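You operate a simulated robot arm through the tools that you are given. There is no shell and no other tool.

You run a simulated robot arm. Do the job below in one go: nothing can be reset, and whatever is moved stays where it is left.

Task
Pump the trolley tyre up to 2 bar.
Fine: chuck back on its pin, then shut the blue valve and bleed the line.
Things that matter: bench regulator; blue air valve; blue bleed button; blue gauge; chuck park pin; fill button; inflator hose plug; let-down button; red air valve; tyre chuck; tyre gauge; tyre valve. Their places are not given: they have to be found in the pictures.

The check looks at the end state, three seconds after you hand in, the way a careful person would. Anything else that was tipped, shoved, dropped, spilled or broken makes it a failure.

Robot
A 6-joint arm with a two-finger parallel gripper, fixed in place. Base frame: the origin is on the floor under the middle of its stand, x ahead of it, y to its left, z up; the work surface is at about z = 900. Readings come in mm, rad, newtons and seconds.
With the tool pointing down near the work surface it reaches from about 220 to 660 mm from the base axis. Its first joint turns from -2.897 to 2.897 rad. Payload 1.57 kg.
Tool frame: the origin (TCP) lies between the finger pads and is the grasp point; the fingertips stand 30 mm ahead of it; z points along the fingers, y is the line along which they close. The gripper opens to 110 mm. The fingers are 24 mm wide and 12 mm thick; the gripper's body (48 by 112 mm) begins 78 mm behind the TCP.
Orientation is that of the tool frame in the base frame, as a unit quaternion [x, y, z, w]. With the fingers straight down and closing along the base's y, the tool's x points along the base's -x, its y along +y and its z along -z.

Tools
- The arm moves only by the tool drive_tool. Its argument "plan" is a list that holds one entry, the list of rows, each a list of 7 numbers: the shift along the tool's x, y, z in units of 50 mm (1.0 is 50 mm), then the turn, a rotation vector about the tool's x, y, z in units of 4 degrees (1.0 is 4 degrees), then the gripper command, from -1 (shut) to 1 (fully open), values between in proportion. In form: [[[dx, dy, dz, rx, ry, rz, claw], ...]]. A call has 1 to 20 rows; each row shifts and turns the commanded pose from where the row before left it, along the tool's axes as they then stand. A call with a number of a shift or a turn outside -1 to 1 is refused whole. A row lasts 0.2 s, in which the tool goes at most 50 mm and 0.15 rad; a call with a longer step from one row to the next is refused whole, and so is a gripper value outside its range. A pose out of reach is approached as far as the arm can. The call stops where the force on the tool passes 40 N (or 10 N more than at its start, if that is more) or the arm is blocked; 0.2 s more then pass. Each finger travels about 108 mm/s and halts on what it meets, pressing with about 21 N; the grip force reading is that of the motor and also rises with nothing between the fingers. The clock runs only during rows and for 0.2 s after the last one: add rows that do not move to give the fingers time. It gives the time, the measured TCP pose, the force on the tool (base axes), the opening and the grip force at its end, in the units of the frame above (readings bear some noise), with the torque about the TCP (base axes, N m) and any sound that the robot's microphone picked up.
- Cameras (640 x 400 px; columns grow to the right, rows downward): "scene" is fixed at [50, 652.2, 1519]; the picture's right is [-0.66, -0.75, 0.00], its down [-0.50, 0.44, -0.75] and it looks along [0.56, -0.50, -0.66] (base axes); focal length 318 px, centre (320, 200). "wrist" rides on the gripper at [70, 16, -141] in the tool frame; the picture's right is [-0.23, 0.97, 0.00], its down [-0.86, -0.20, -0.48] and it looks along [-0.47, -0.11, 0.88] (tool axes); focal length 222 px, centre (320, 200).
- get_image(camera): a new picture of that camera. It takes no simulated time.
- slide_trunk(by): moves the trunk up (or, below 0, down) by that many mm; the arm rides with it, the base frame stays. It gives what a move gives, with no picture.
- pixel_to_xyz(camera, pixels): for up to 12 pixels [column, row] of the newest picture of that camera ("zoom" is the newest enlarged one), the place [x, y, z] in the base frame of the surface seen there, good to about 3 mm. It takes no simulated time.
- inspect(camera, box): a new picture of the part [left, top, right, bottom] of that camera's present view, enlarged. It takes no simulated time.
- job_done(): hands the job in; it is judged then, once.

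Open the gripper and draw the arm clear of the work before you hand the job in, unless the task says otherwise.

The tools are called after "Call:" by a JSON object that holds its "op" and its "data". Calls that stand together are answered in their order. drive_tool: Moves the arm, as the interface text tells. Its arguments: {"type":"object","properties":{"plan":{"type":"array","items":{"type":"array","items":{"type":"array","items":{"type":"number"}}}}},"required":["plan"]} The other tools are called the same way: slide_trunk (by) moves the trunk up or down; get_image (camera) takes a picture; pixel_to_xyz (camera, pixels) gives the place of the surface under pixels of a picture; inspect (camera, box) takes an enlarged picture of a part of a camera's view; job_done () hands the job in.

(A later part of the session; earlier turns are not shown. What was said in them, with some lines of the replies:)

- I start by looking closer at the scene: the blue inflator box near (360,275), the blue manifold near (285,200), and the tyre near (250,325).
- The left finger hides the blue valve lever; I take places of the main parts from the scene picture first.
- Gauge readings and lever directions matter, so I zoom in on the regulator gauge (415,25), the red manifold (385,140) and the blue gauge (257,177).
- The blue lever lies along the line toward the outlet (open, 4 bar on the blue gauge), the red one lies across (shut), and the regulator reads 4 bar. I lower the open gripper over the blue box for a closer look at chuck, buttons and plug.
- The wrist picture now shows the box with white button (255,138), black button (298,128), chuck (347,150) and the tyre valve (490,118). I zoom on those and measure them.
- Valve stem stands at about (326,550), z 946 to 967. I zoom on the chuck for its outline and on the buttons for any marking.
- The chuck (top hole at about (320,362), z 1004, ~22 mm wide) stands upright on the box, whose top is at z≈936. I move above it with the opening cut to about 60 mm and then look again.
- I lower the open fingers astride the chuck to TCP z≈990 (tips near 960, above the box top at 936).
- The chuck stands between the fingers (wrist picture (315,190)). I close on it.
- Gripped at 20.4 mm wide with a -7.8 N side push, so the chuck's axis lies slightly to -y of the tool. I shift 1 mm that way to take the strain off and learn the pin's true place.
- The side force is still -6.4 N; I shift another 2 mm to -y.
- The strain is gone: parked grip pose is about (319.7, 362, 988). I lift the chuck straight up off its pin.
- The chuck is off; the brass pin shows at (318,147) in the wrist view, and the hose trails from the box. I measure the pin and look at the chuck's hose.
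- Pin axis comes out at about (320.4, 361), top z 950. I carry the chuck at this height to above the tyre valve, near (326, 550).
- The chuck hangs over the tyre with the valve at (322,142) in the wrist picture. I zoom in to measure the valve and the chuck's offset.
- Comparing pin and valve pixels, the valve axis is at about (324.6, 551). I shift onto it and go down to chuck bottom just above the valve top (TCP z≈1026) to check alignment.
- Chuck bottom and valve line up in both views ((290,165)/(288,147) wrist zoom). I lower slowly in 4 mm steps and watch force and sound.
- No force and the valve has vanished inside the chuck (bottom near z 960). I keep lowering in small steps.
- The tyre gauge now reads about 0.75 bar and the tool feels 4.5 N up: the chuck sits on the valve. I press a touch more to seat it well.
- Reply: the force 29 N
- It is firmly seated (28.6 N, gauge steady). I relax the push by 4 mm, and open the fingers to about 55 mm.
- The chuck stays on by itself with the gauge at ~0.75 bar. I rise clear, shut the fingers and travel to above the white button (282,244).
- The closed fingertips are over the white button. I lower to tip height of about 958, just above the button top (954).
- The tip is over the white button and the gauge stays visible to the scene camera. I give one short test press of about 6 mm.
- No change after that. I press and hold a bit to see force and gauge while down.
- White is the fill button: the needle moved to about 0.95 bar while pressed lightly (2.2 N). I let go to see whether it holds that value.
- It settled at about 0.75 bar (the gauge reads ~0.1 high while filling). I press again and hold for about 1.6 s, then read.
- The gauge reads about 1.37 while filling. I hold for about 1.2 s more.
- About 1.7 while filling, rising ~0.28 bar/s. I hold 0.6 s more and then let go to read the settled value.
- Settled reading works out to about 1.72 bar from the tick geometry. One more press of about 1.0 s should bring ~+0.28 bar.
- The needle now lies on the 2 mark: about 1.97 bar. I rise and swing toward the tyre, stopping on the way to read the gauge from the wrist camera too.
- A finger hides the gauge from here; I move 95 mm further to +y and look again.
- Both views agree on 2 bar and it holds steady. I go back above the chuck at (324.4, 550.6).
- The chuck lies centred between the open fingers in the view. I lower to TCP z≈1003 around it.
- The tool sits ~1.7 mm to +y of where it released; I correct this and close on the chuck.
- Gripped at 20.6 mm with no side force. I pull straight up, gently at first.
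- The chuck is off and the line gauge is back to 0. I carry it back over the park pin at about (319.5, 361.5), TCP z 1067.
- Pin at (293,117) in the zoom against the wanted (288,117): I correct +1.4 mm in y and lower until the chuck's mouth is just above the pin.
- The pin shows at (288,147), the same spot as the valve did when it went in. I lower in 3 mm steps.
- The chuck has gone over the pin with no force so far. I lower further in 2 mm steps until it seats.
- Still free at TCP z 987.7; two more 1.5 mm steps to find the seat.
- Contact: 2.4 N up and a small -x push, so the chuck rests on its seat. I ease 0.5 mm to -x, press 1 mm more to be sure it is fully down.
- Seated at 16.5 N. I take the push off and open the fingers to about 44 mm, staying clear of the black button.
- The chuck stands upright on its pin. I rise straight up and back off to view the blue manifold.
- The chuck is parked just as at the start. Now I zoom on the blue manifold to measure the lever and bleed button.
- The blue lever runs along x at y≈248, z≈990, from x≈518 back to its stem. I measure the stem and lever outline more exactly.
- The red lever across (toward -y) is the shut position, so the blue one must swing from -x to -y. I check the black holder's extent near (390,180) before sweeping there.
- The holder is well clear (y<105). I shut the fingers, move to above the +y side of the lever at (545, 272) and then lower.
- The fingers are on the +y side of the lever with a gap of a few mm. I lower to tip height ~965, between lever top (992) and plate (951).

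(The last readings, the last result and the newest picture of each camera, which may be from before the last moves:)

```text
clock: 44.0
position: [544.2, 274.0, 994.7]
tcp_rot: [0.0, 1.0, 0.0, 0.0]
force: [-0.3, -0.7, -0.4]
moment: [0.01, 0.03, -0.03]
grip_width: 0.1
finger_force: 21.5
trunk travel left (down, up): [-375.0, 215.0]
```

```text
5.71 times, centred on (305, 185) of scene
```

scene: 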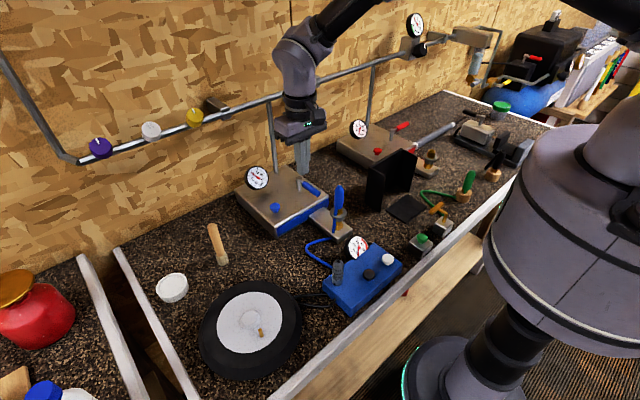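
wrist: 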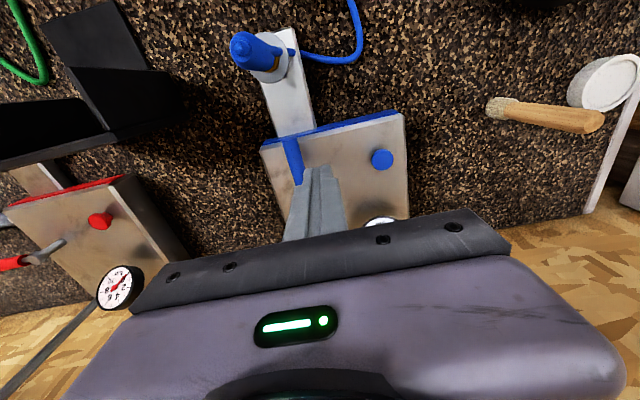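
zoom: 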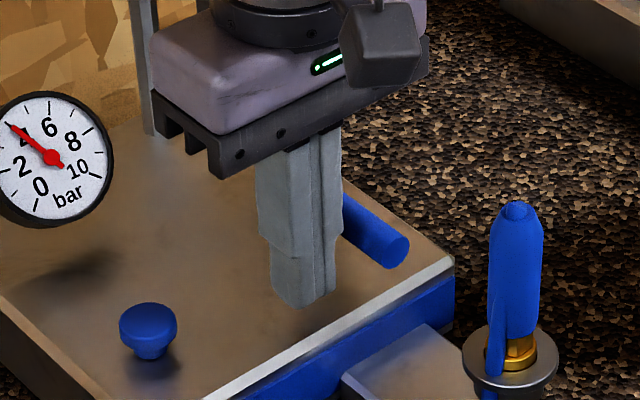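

The finger stands at (544.5,274), lever at y≈245. I push the first half of the arc toward -y about the stem at (599,244) and watch the force.

Call:
{"op": "drive_tool", "data": {"plan": [[[-0.05, -0.2, 0, 0, 0, 0, -1], [0.04, -0.22, 0, 0, 0, 0, -1], [0.03, -0.26, 0, 0, 0, 0, -1], [0, 0, 0, 0, 0, 0, -1]]]}}

Call:
{"op": "inspect", "data": {"camera": "scene", "box": [260, 150, 350, 220]}}

Call:
{"op": "inspect", "data": {"camera": "wrist", "box": [240, 100, 420, 240]}}

```text
clock: 45.0
position: [543.7, 241.5, 995.2]
tcp_rot: [0.0, 1.0, 0.0, 0.0]
force: [0.5, 0.9, 0.3]
moment: [0.01, -0.02, 0.02]
grip_width: 0.1
finger_force: 21.1
trunk travel left (down, up): [-375.0, 215.0]
```

```text
5.71 times, centred on (305, 185) of scene
```

zoom: 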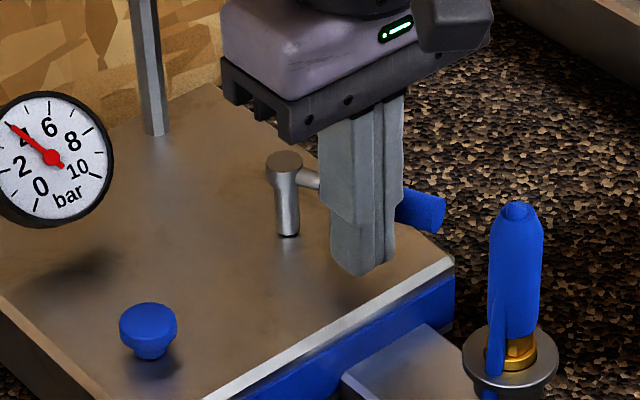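

```text
2.86 times, centred on (330, 170) of wrist
```

zoom: 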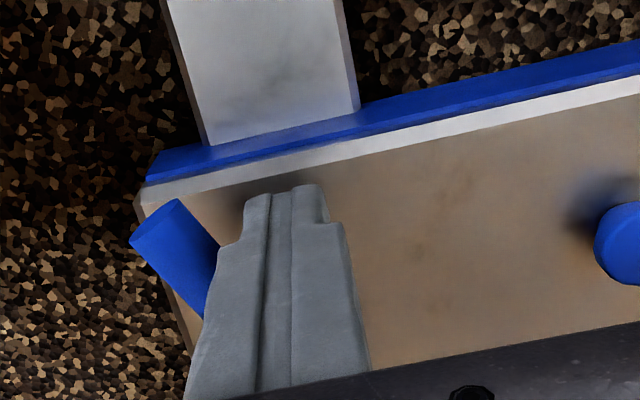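

The lever turns easily toward -y. I carry on along the arc to the full 90°.

Call:
{"op": "drive_tool", "data": {"plan": [[[-0.05, -0.274, 0, 0, 0, 0, -1], [-0.14, -0.266, 0, 0, 0, 0, -1], [-0.22, -0.228, 0, 0, 0, 0, -1], [-0.3, -0.152, 0, 0, 0, 0, -1], [0, 0, 0, 0, 0, 0, -1]]]}}

Call:
{"op": "inspect", "data": {"camera": "scene", "box": [250, 150, 350, 220]}}

Call:
{"op": "inspect", "data": {"camera": "wrist", "box": [200, 60, 420, 240]}}

```text
clock: 46.2
position: [580.1, 194.4, 994.6]
tcp_rot: [0.0, 1.0, -0.001, 0.0]
force: [-3.3, 1.6, -1.8]
moment: [-0.06, 0.06, 0.02]
grip_width: 0.0
finger_force: 21.0
trunk travel left (down, up): [-375.0, 215.0]
```

```text
5.71 times, centred on (300, 185) of scene
```

zoom: 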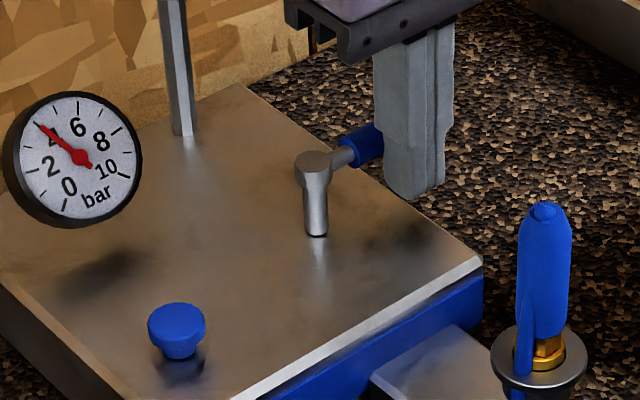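

```text
2.22 times, centred on (310, 150) of wrist
```

zoom: 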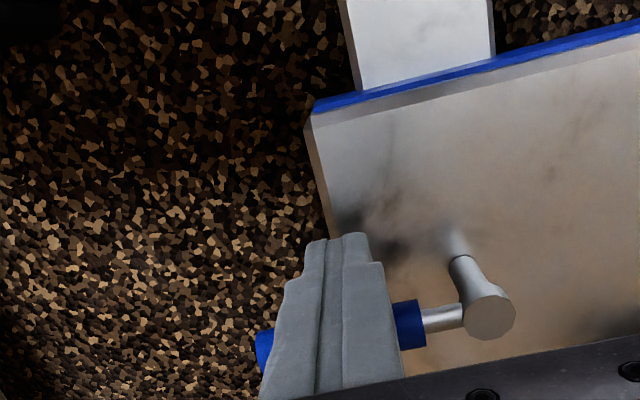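

The lever is about across now with -3.3 N felt. I push a few mm more in +x to find the stop.

Call:
{"op": "drive_tool", "data": {"plan": [[[-0.04, 0, 0, 0, 0, 0, -1], [-0.04, 0, 0, 0, 0, 0, -1], [0, 0, 0, 0, 0, 0, -1]]]}}

Call:
{"op": "inspect", "data": {"camera": "scene", "box": [250, 150, 350, 220]}}

```text
clock: 47.0
position: [580.6, 193.4, 994.9]
tcp_rot: [0.001, 1.0, -0.001, -0.002]
force: [-27.9, 0.2, -12.4]
moment: [0.07, 0.37, -0.01]
grip_width: 0.1
finger_force: 20.9
trunk travel left (down, up): [-375.0, 215.0]
```

```text
5.71 times, centred on (300, 185) of scene
```

zoom: 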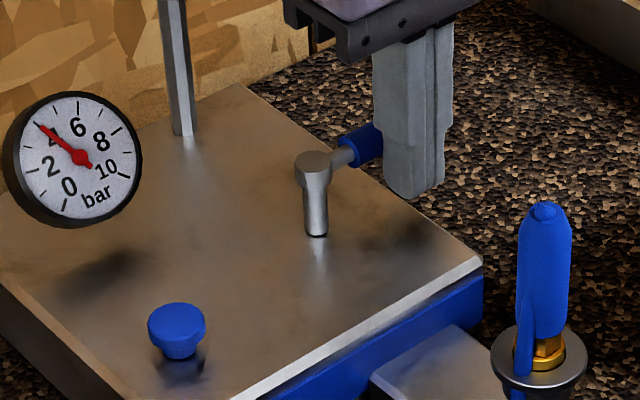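

The stop is reached (-27.9 N, lever square across like the red one). I back off in -x, rise and head toward the bleed button near (571,344).

Call:
{"op": "drive_tool", "data": {"plan": [[[0.3, 0, 0, 0, 0, 0, -1], [0.1, 0, -0.5, 0, 0, 0, -1], [0, 0.0, -0.9, 0, 0, 0, -1], [0, 0.6, -0.3, 0, 0, 0, -1], [0, 0.8, 0, 0, 0, 0, -1], [0, 0.8, 0, 0, 0, 0, -1], [0, 0.6, 0, 0, 0, 0, -1], [0, 0, 0, 0, 0, 0, -1]]]}}

Call:
{"op": "get_image", "data": {"camera": "wrist"}}

Call:
{"op": "get_image", "data": {"camera": "scene"}}

Call:
{"op": "pixel_to_xyz", "data": {"camera": "scene", "pixels": [[272, 205], [276, 205], [274, 206], [274, 204], [270, 206], [278, 206], [274, 209]]}}

```text
clock: 48.8
position: [562.4, 336.3, 1080.0]
tcp_rot: [0.0, 1.0, 0.0, 0.0]
force: [0.3, 0.5, 0.2]
moment: [0.03, 0.04, -0.01]
grip_width: 0.0
finger_force: 21.2
trunk travel left (down, up): [-375.0, 215.0]
```

```text
taken
```

wrist: 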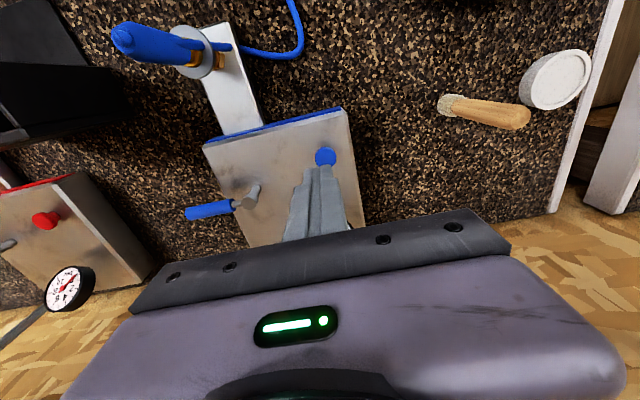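

```text
taken
```

scene: 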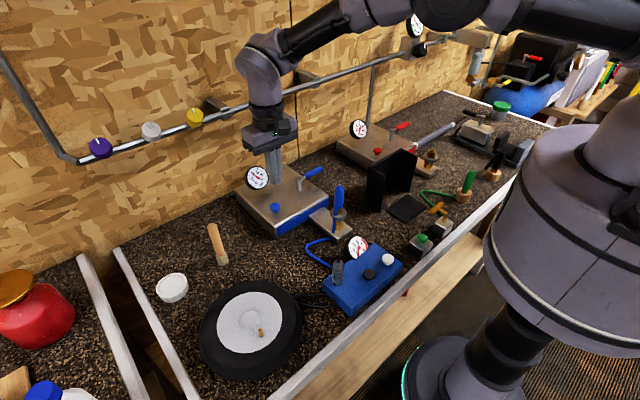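

```text
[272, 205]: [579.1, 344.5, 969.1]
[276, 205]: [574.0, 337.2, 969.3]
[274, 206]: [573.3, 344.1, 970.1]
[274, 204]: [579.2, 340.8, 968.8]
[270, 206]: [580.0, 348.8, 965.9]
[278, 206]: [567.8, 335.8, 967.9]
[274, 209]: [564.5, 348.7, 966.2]
```

The lever now stands across; the bleed button centre is at about (573, 342), top z 970. I move over it and lower to just above.

Call:
{"op": "drive_tool", "data": {"plan": [[[-0.17, 0.16, 0.3, 0, 0, 0, -1], [0, 0, 0.6, 0, 0, 0, -1], [0, 0, 0.5, 0, 0, 0, -1], [0, 0, 0, 0, 0, 0, -1]]]}}

Call:
{"op": "inspect", "data": {"camera": "wrist", "box": [240, 100, 420, 240]}}

Call:
{"op": "inspect", "data": {"camera": "scene", "box": [230, 150, 330, 220]}}

```text
clock: 49.8
position: [573.6, 342.0, 1010.9]
tcp_rot: [0.0, 1.0, 0.0, 0.0]
force: [-0.4, 0.4, 1.6]
moment: [0.0, 0.01, 0.0]
grip_width: 0.2
finger_force: 20.9
trunk travel left (down, up): [-375.0, 215.0]
```

```text
2.86 times, centred on (330, 170) of wrist
```

zoom: 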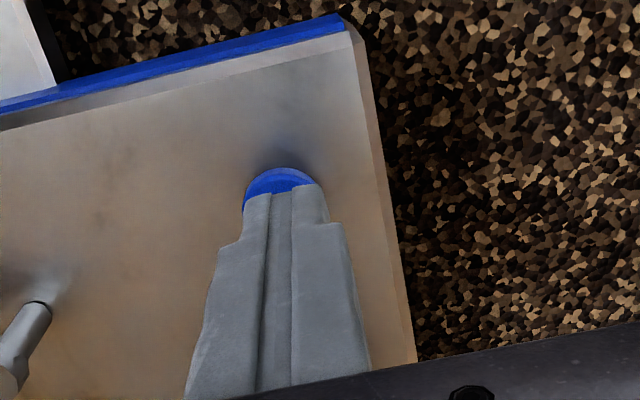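

```text
5.71 times, centred on (280, 185) of scene
```

zoom: 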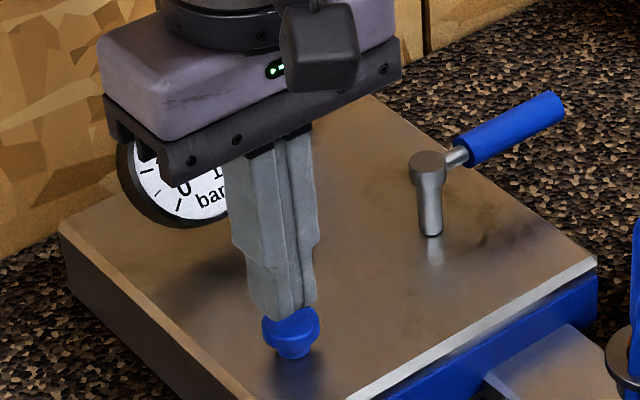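

The fingertips are over the bleed button. I press down ~15 mm in steps (contact expected at TCP z≈1000) and hold for 2 s to let the line vent.

Call:
{"op": "drive_tool", "data": {"plan": [[[0, 0, 0.14, 0, 0, 0, -1], [0, 0, 0.08, 0, 0, 0, -1], [0, 0, 0.06, 0, 0, 0, -1], [0, 0, 0.04, 0, 0, 0, -1], [0, 0, 0, 0, 0, 0, -1], [0, 0, 0, 0, 0, 0, -1]]]}}

Call:
{"op": "inspect", "data": {"camera": "scene", "box": [230, 150, 330, 220]}}

```text
clock: 51.2
position: [572.3, 342.7, 992.8]
tcp_rot: [0.0, 1.0, 0.0, 0.001]
force: [1.6, 1.0, 2.6]
moment: [0.03, -0.03, 0.01]
grip_width: 0.0
finger_force: 21.2
trunk travel left (down, up): [-375.0, 215.0]
```

```text
5.71 times, centred on (280, 185) of scene
```

zoom: 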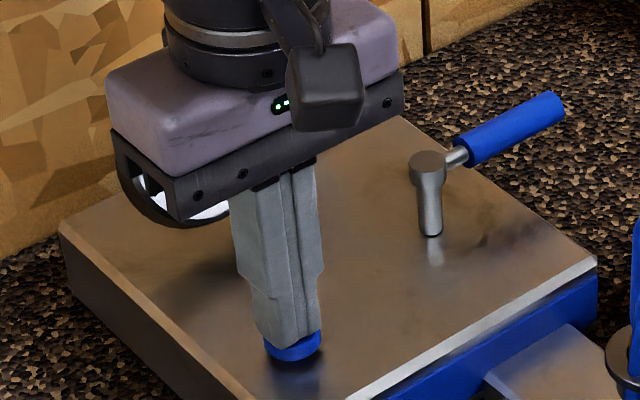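

The button is pressed (2.6 N). I hold for 3 s more and then rise to read the blue gauge.

Call:
{"op": "drive_tool", "data": {"plan": [[[0, 0, 0, 0, 0, 0, -1], [0, 0, 0, 0, 0, 0, -1], [0, 0, 0, 0, 0, 0, -1], [0, 0, 0, 0, 0, 0, -1], [0, 0, 0, 0, 0, 0, -1], [0, 0, 0, 0, 0, 0, -1], [0, 0, 0, 0, 0, 0, -1], [0, 0, 0, 0, 0, 0, -1], [0, 0, 0, 0, 0, 0, -1], [0, 0, 0, 0, 0, 0, -1], [0, 0, 0, 0, 0, 0, -1], [0, 0, 0, 0, 0, 0, -1], [0, 0, 0, 0, 0, 0, -1], [0, 0, 0, 0, 0, 0, -1], [0, 0, 0, 0, 0, 0, -1]]]}}

Call:
{"op": "drive_tool", "data": {"plan": [[[0, 0, -0.3, 0, 0, 0, -1], [0, 0, -0.9, 0, 0, 0, -1], [0, 0, -0.9, 0, 0, 0, -1], [0.4, 0, -0.6, 0, 0, 0, -1], [0, 0, 0, 0, 0, 0, -1]]]}}

Call:
{"op": "get_image", "data": {"camera": "scene"}}

Call:
{"op": "inspect", "data": {"camera": "scene", "box": [230, 150, 330, 220]}}

Call:
{"op": "inspect", "data": {"camera": "scene", "box": [300, 220, 410, 310]}}

```text
clock: 54.4
position: [571.9, 342.3, 991.4]
tcp_rot: [-0.001, 1.0, 0.0, 0.0]
force: [0.7, 0.1, 2.8]
moment: [0.0, 0.0, 0.02]
grip_width: 0.0
finger_force: 20.6
trunk travel left (down, up): [-375.0, 215.0]
```

```text
clock: 55.6
position: [552.5, 341.5, 1128.1]
tcp_rot: [0.0, 1.0, -0.001, -0.001]
force: [-0.4, 0.2, 0.2]
moment: [0.02, 0.03, 0.0]
grip_width: 0.0
finger_force: 20.8
trunk travel left (down, up): [-375.0, 215.0]
```

```text
taken
```

scene: 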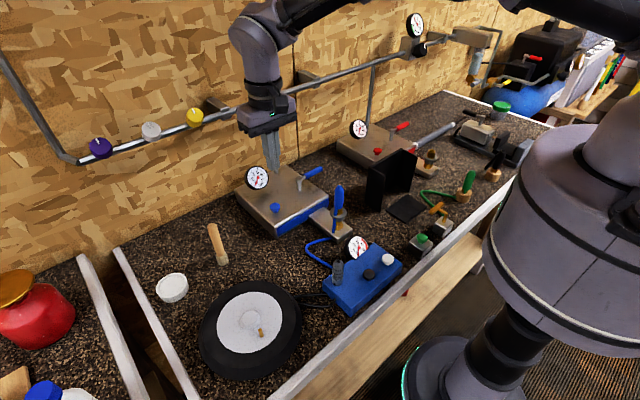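

```text
5.71 times, centred on (280, 185) of scene
```

zoom: 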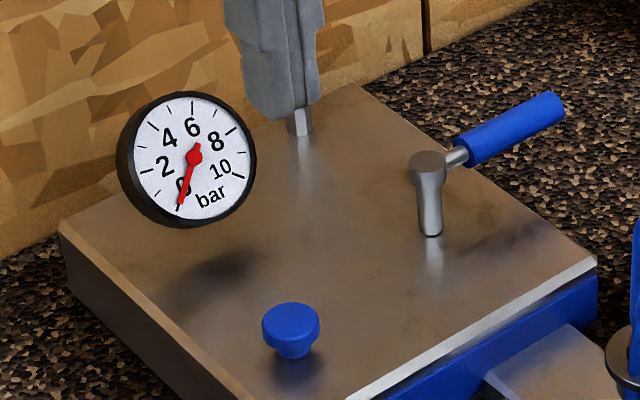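

```text
4.44 times, centred on (355, 265) of scene
```

zoom: 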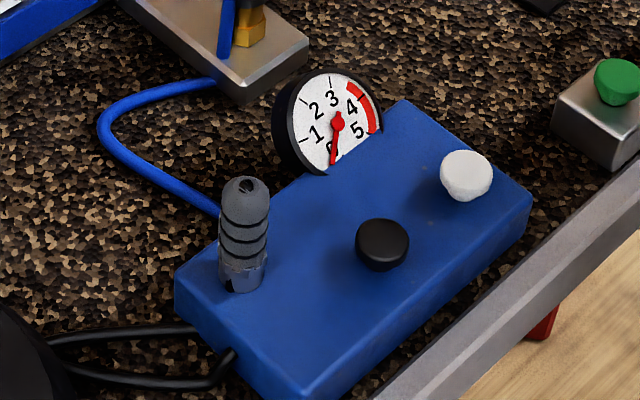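

The blue gauge reads 0, the lever is across and the chuck is parked. I open the gripper, draw back to the starting spot and check that nothing creeps up.

Call:
{"op": "drive_tool", "data": {"plan": [[[0.6, 0, -0.7, 0, 0, 0, -1], [0.7, 0, -0.6, 0, 0, 0, -1], [0.8, 0, -0.5, 0, 0, 0, 0], [0.8, 0, 0, 0, 0, 0, 1], [0.7, 0, 0, 0, 0, 0, 1], [0, 0, 0, 0, 0, 0, 1], [0, 0, 0, 0, 0, 0, 1], [0, 0, 0, 0, 0, 0, 1], [0, 0, 0, 0, 0, 0, 1], [0, 0, 0, 0, 0, 0, 1]]]}}

Call:
{"op": "get_image", "data": {"camera": "scene"}}

Call:
{"op": "get_image", "data": {"camera": "wrist"}}

Call:
{"op": "inspect", "data": {"camera": "scene", "box": [235, 155, 285, 195]}}

Call:
{"op": "inspect", "data": {"camera": "scene", "box": [390, 0, 454, 60]}}

```text
clock: 57.8
position: [370.7, 341.0, 1219.2]
tcp_rot: [0.001, 1.0, 0.0, 0.0]
force: [0.3, 0.3, -0.4]
moment: [0.0, -0.02, -0.02]
grip_width: 110.1
finger_force: 0.0
trunk travel left (down, up): [-375.0, 215.0]
```

```text
taken
```

scene: 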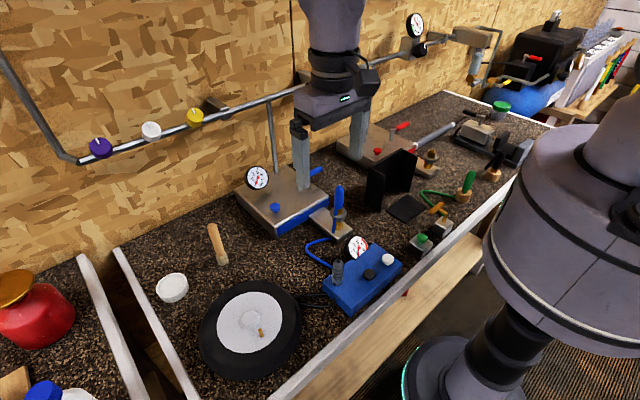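

```text
taken
```

wrist: 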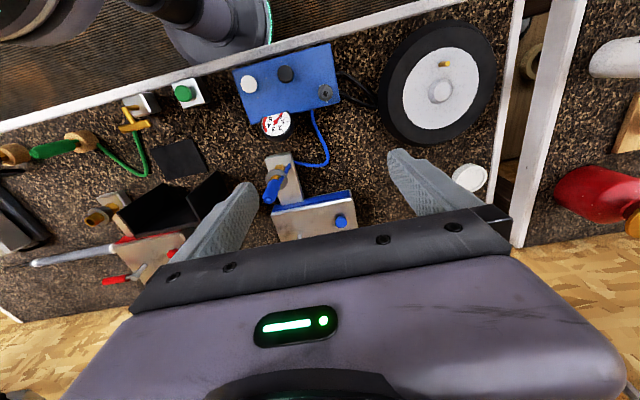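

```text
10.00 times, centred on (260, 175) of scene
```

zoom: 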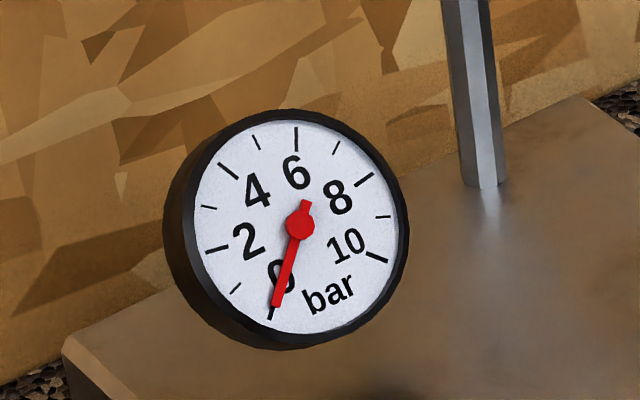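

```text
6.67 times, centred on (422, 30) of scene
```

zoom: 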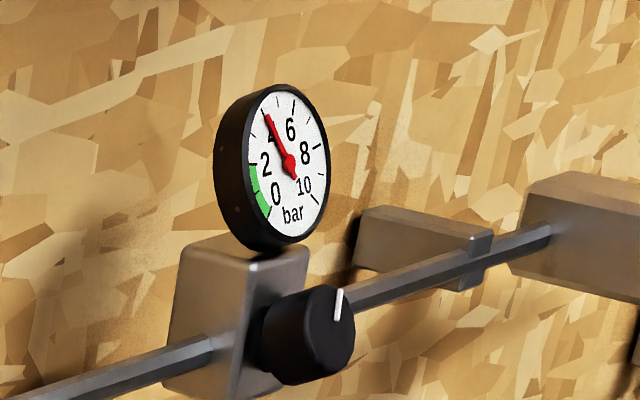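

The tyre was filled to about 2 bar, the chuck is on its pin and the blue valve is shut across. The blue gauge holds at 0, the regulator is untouched and the arm is clear with the gripper open, so I hand in.

Call:
{"op": "job_done", "data": {}}

```text
The job is handed in.
```

The trolley tyre is pumped to about 2 bar: the needle sat on the 2 mark from two camera angles, and I put it at about 1.97. That was read with the chuck still on the valve; I did not re-check the tyre after taking the chuck off.

- **Chuck:** it is back on its park pin, seated upright as it was at the start.
- **Blue valve:** I turned the lever to its stop, across the line like the shut red one.
- **Line:** I held the blue bleed button down for a few seconds. The blue gauge reads 0 and was still at 0 after the arm had drawn back.
- **Everything else:** I left the bench regulator at 4 bar and did not touch the red valve. The arm is clear with the gripper open.

The white button on the inflator box is the fill button. I did not need the let-down button.
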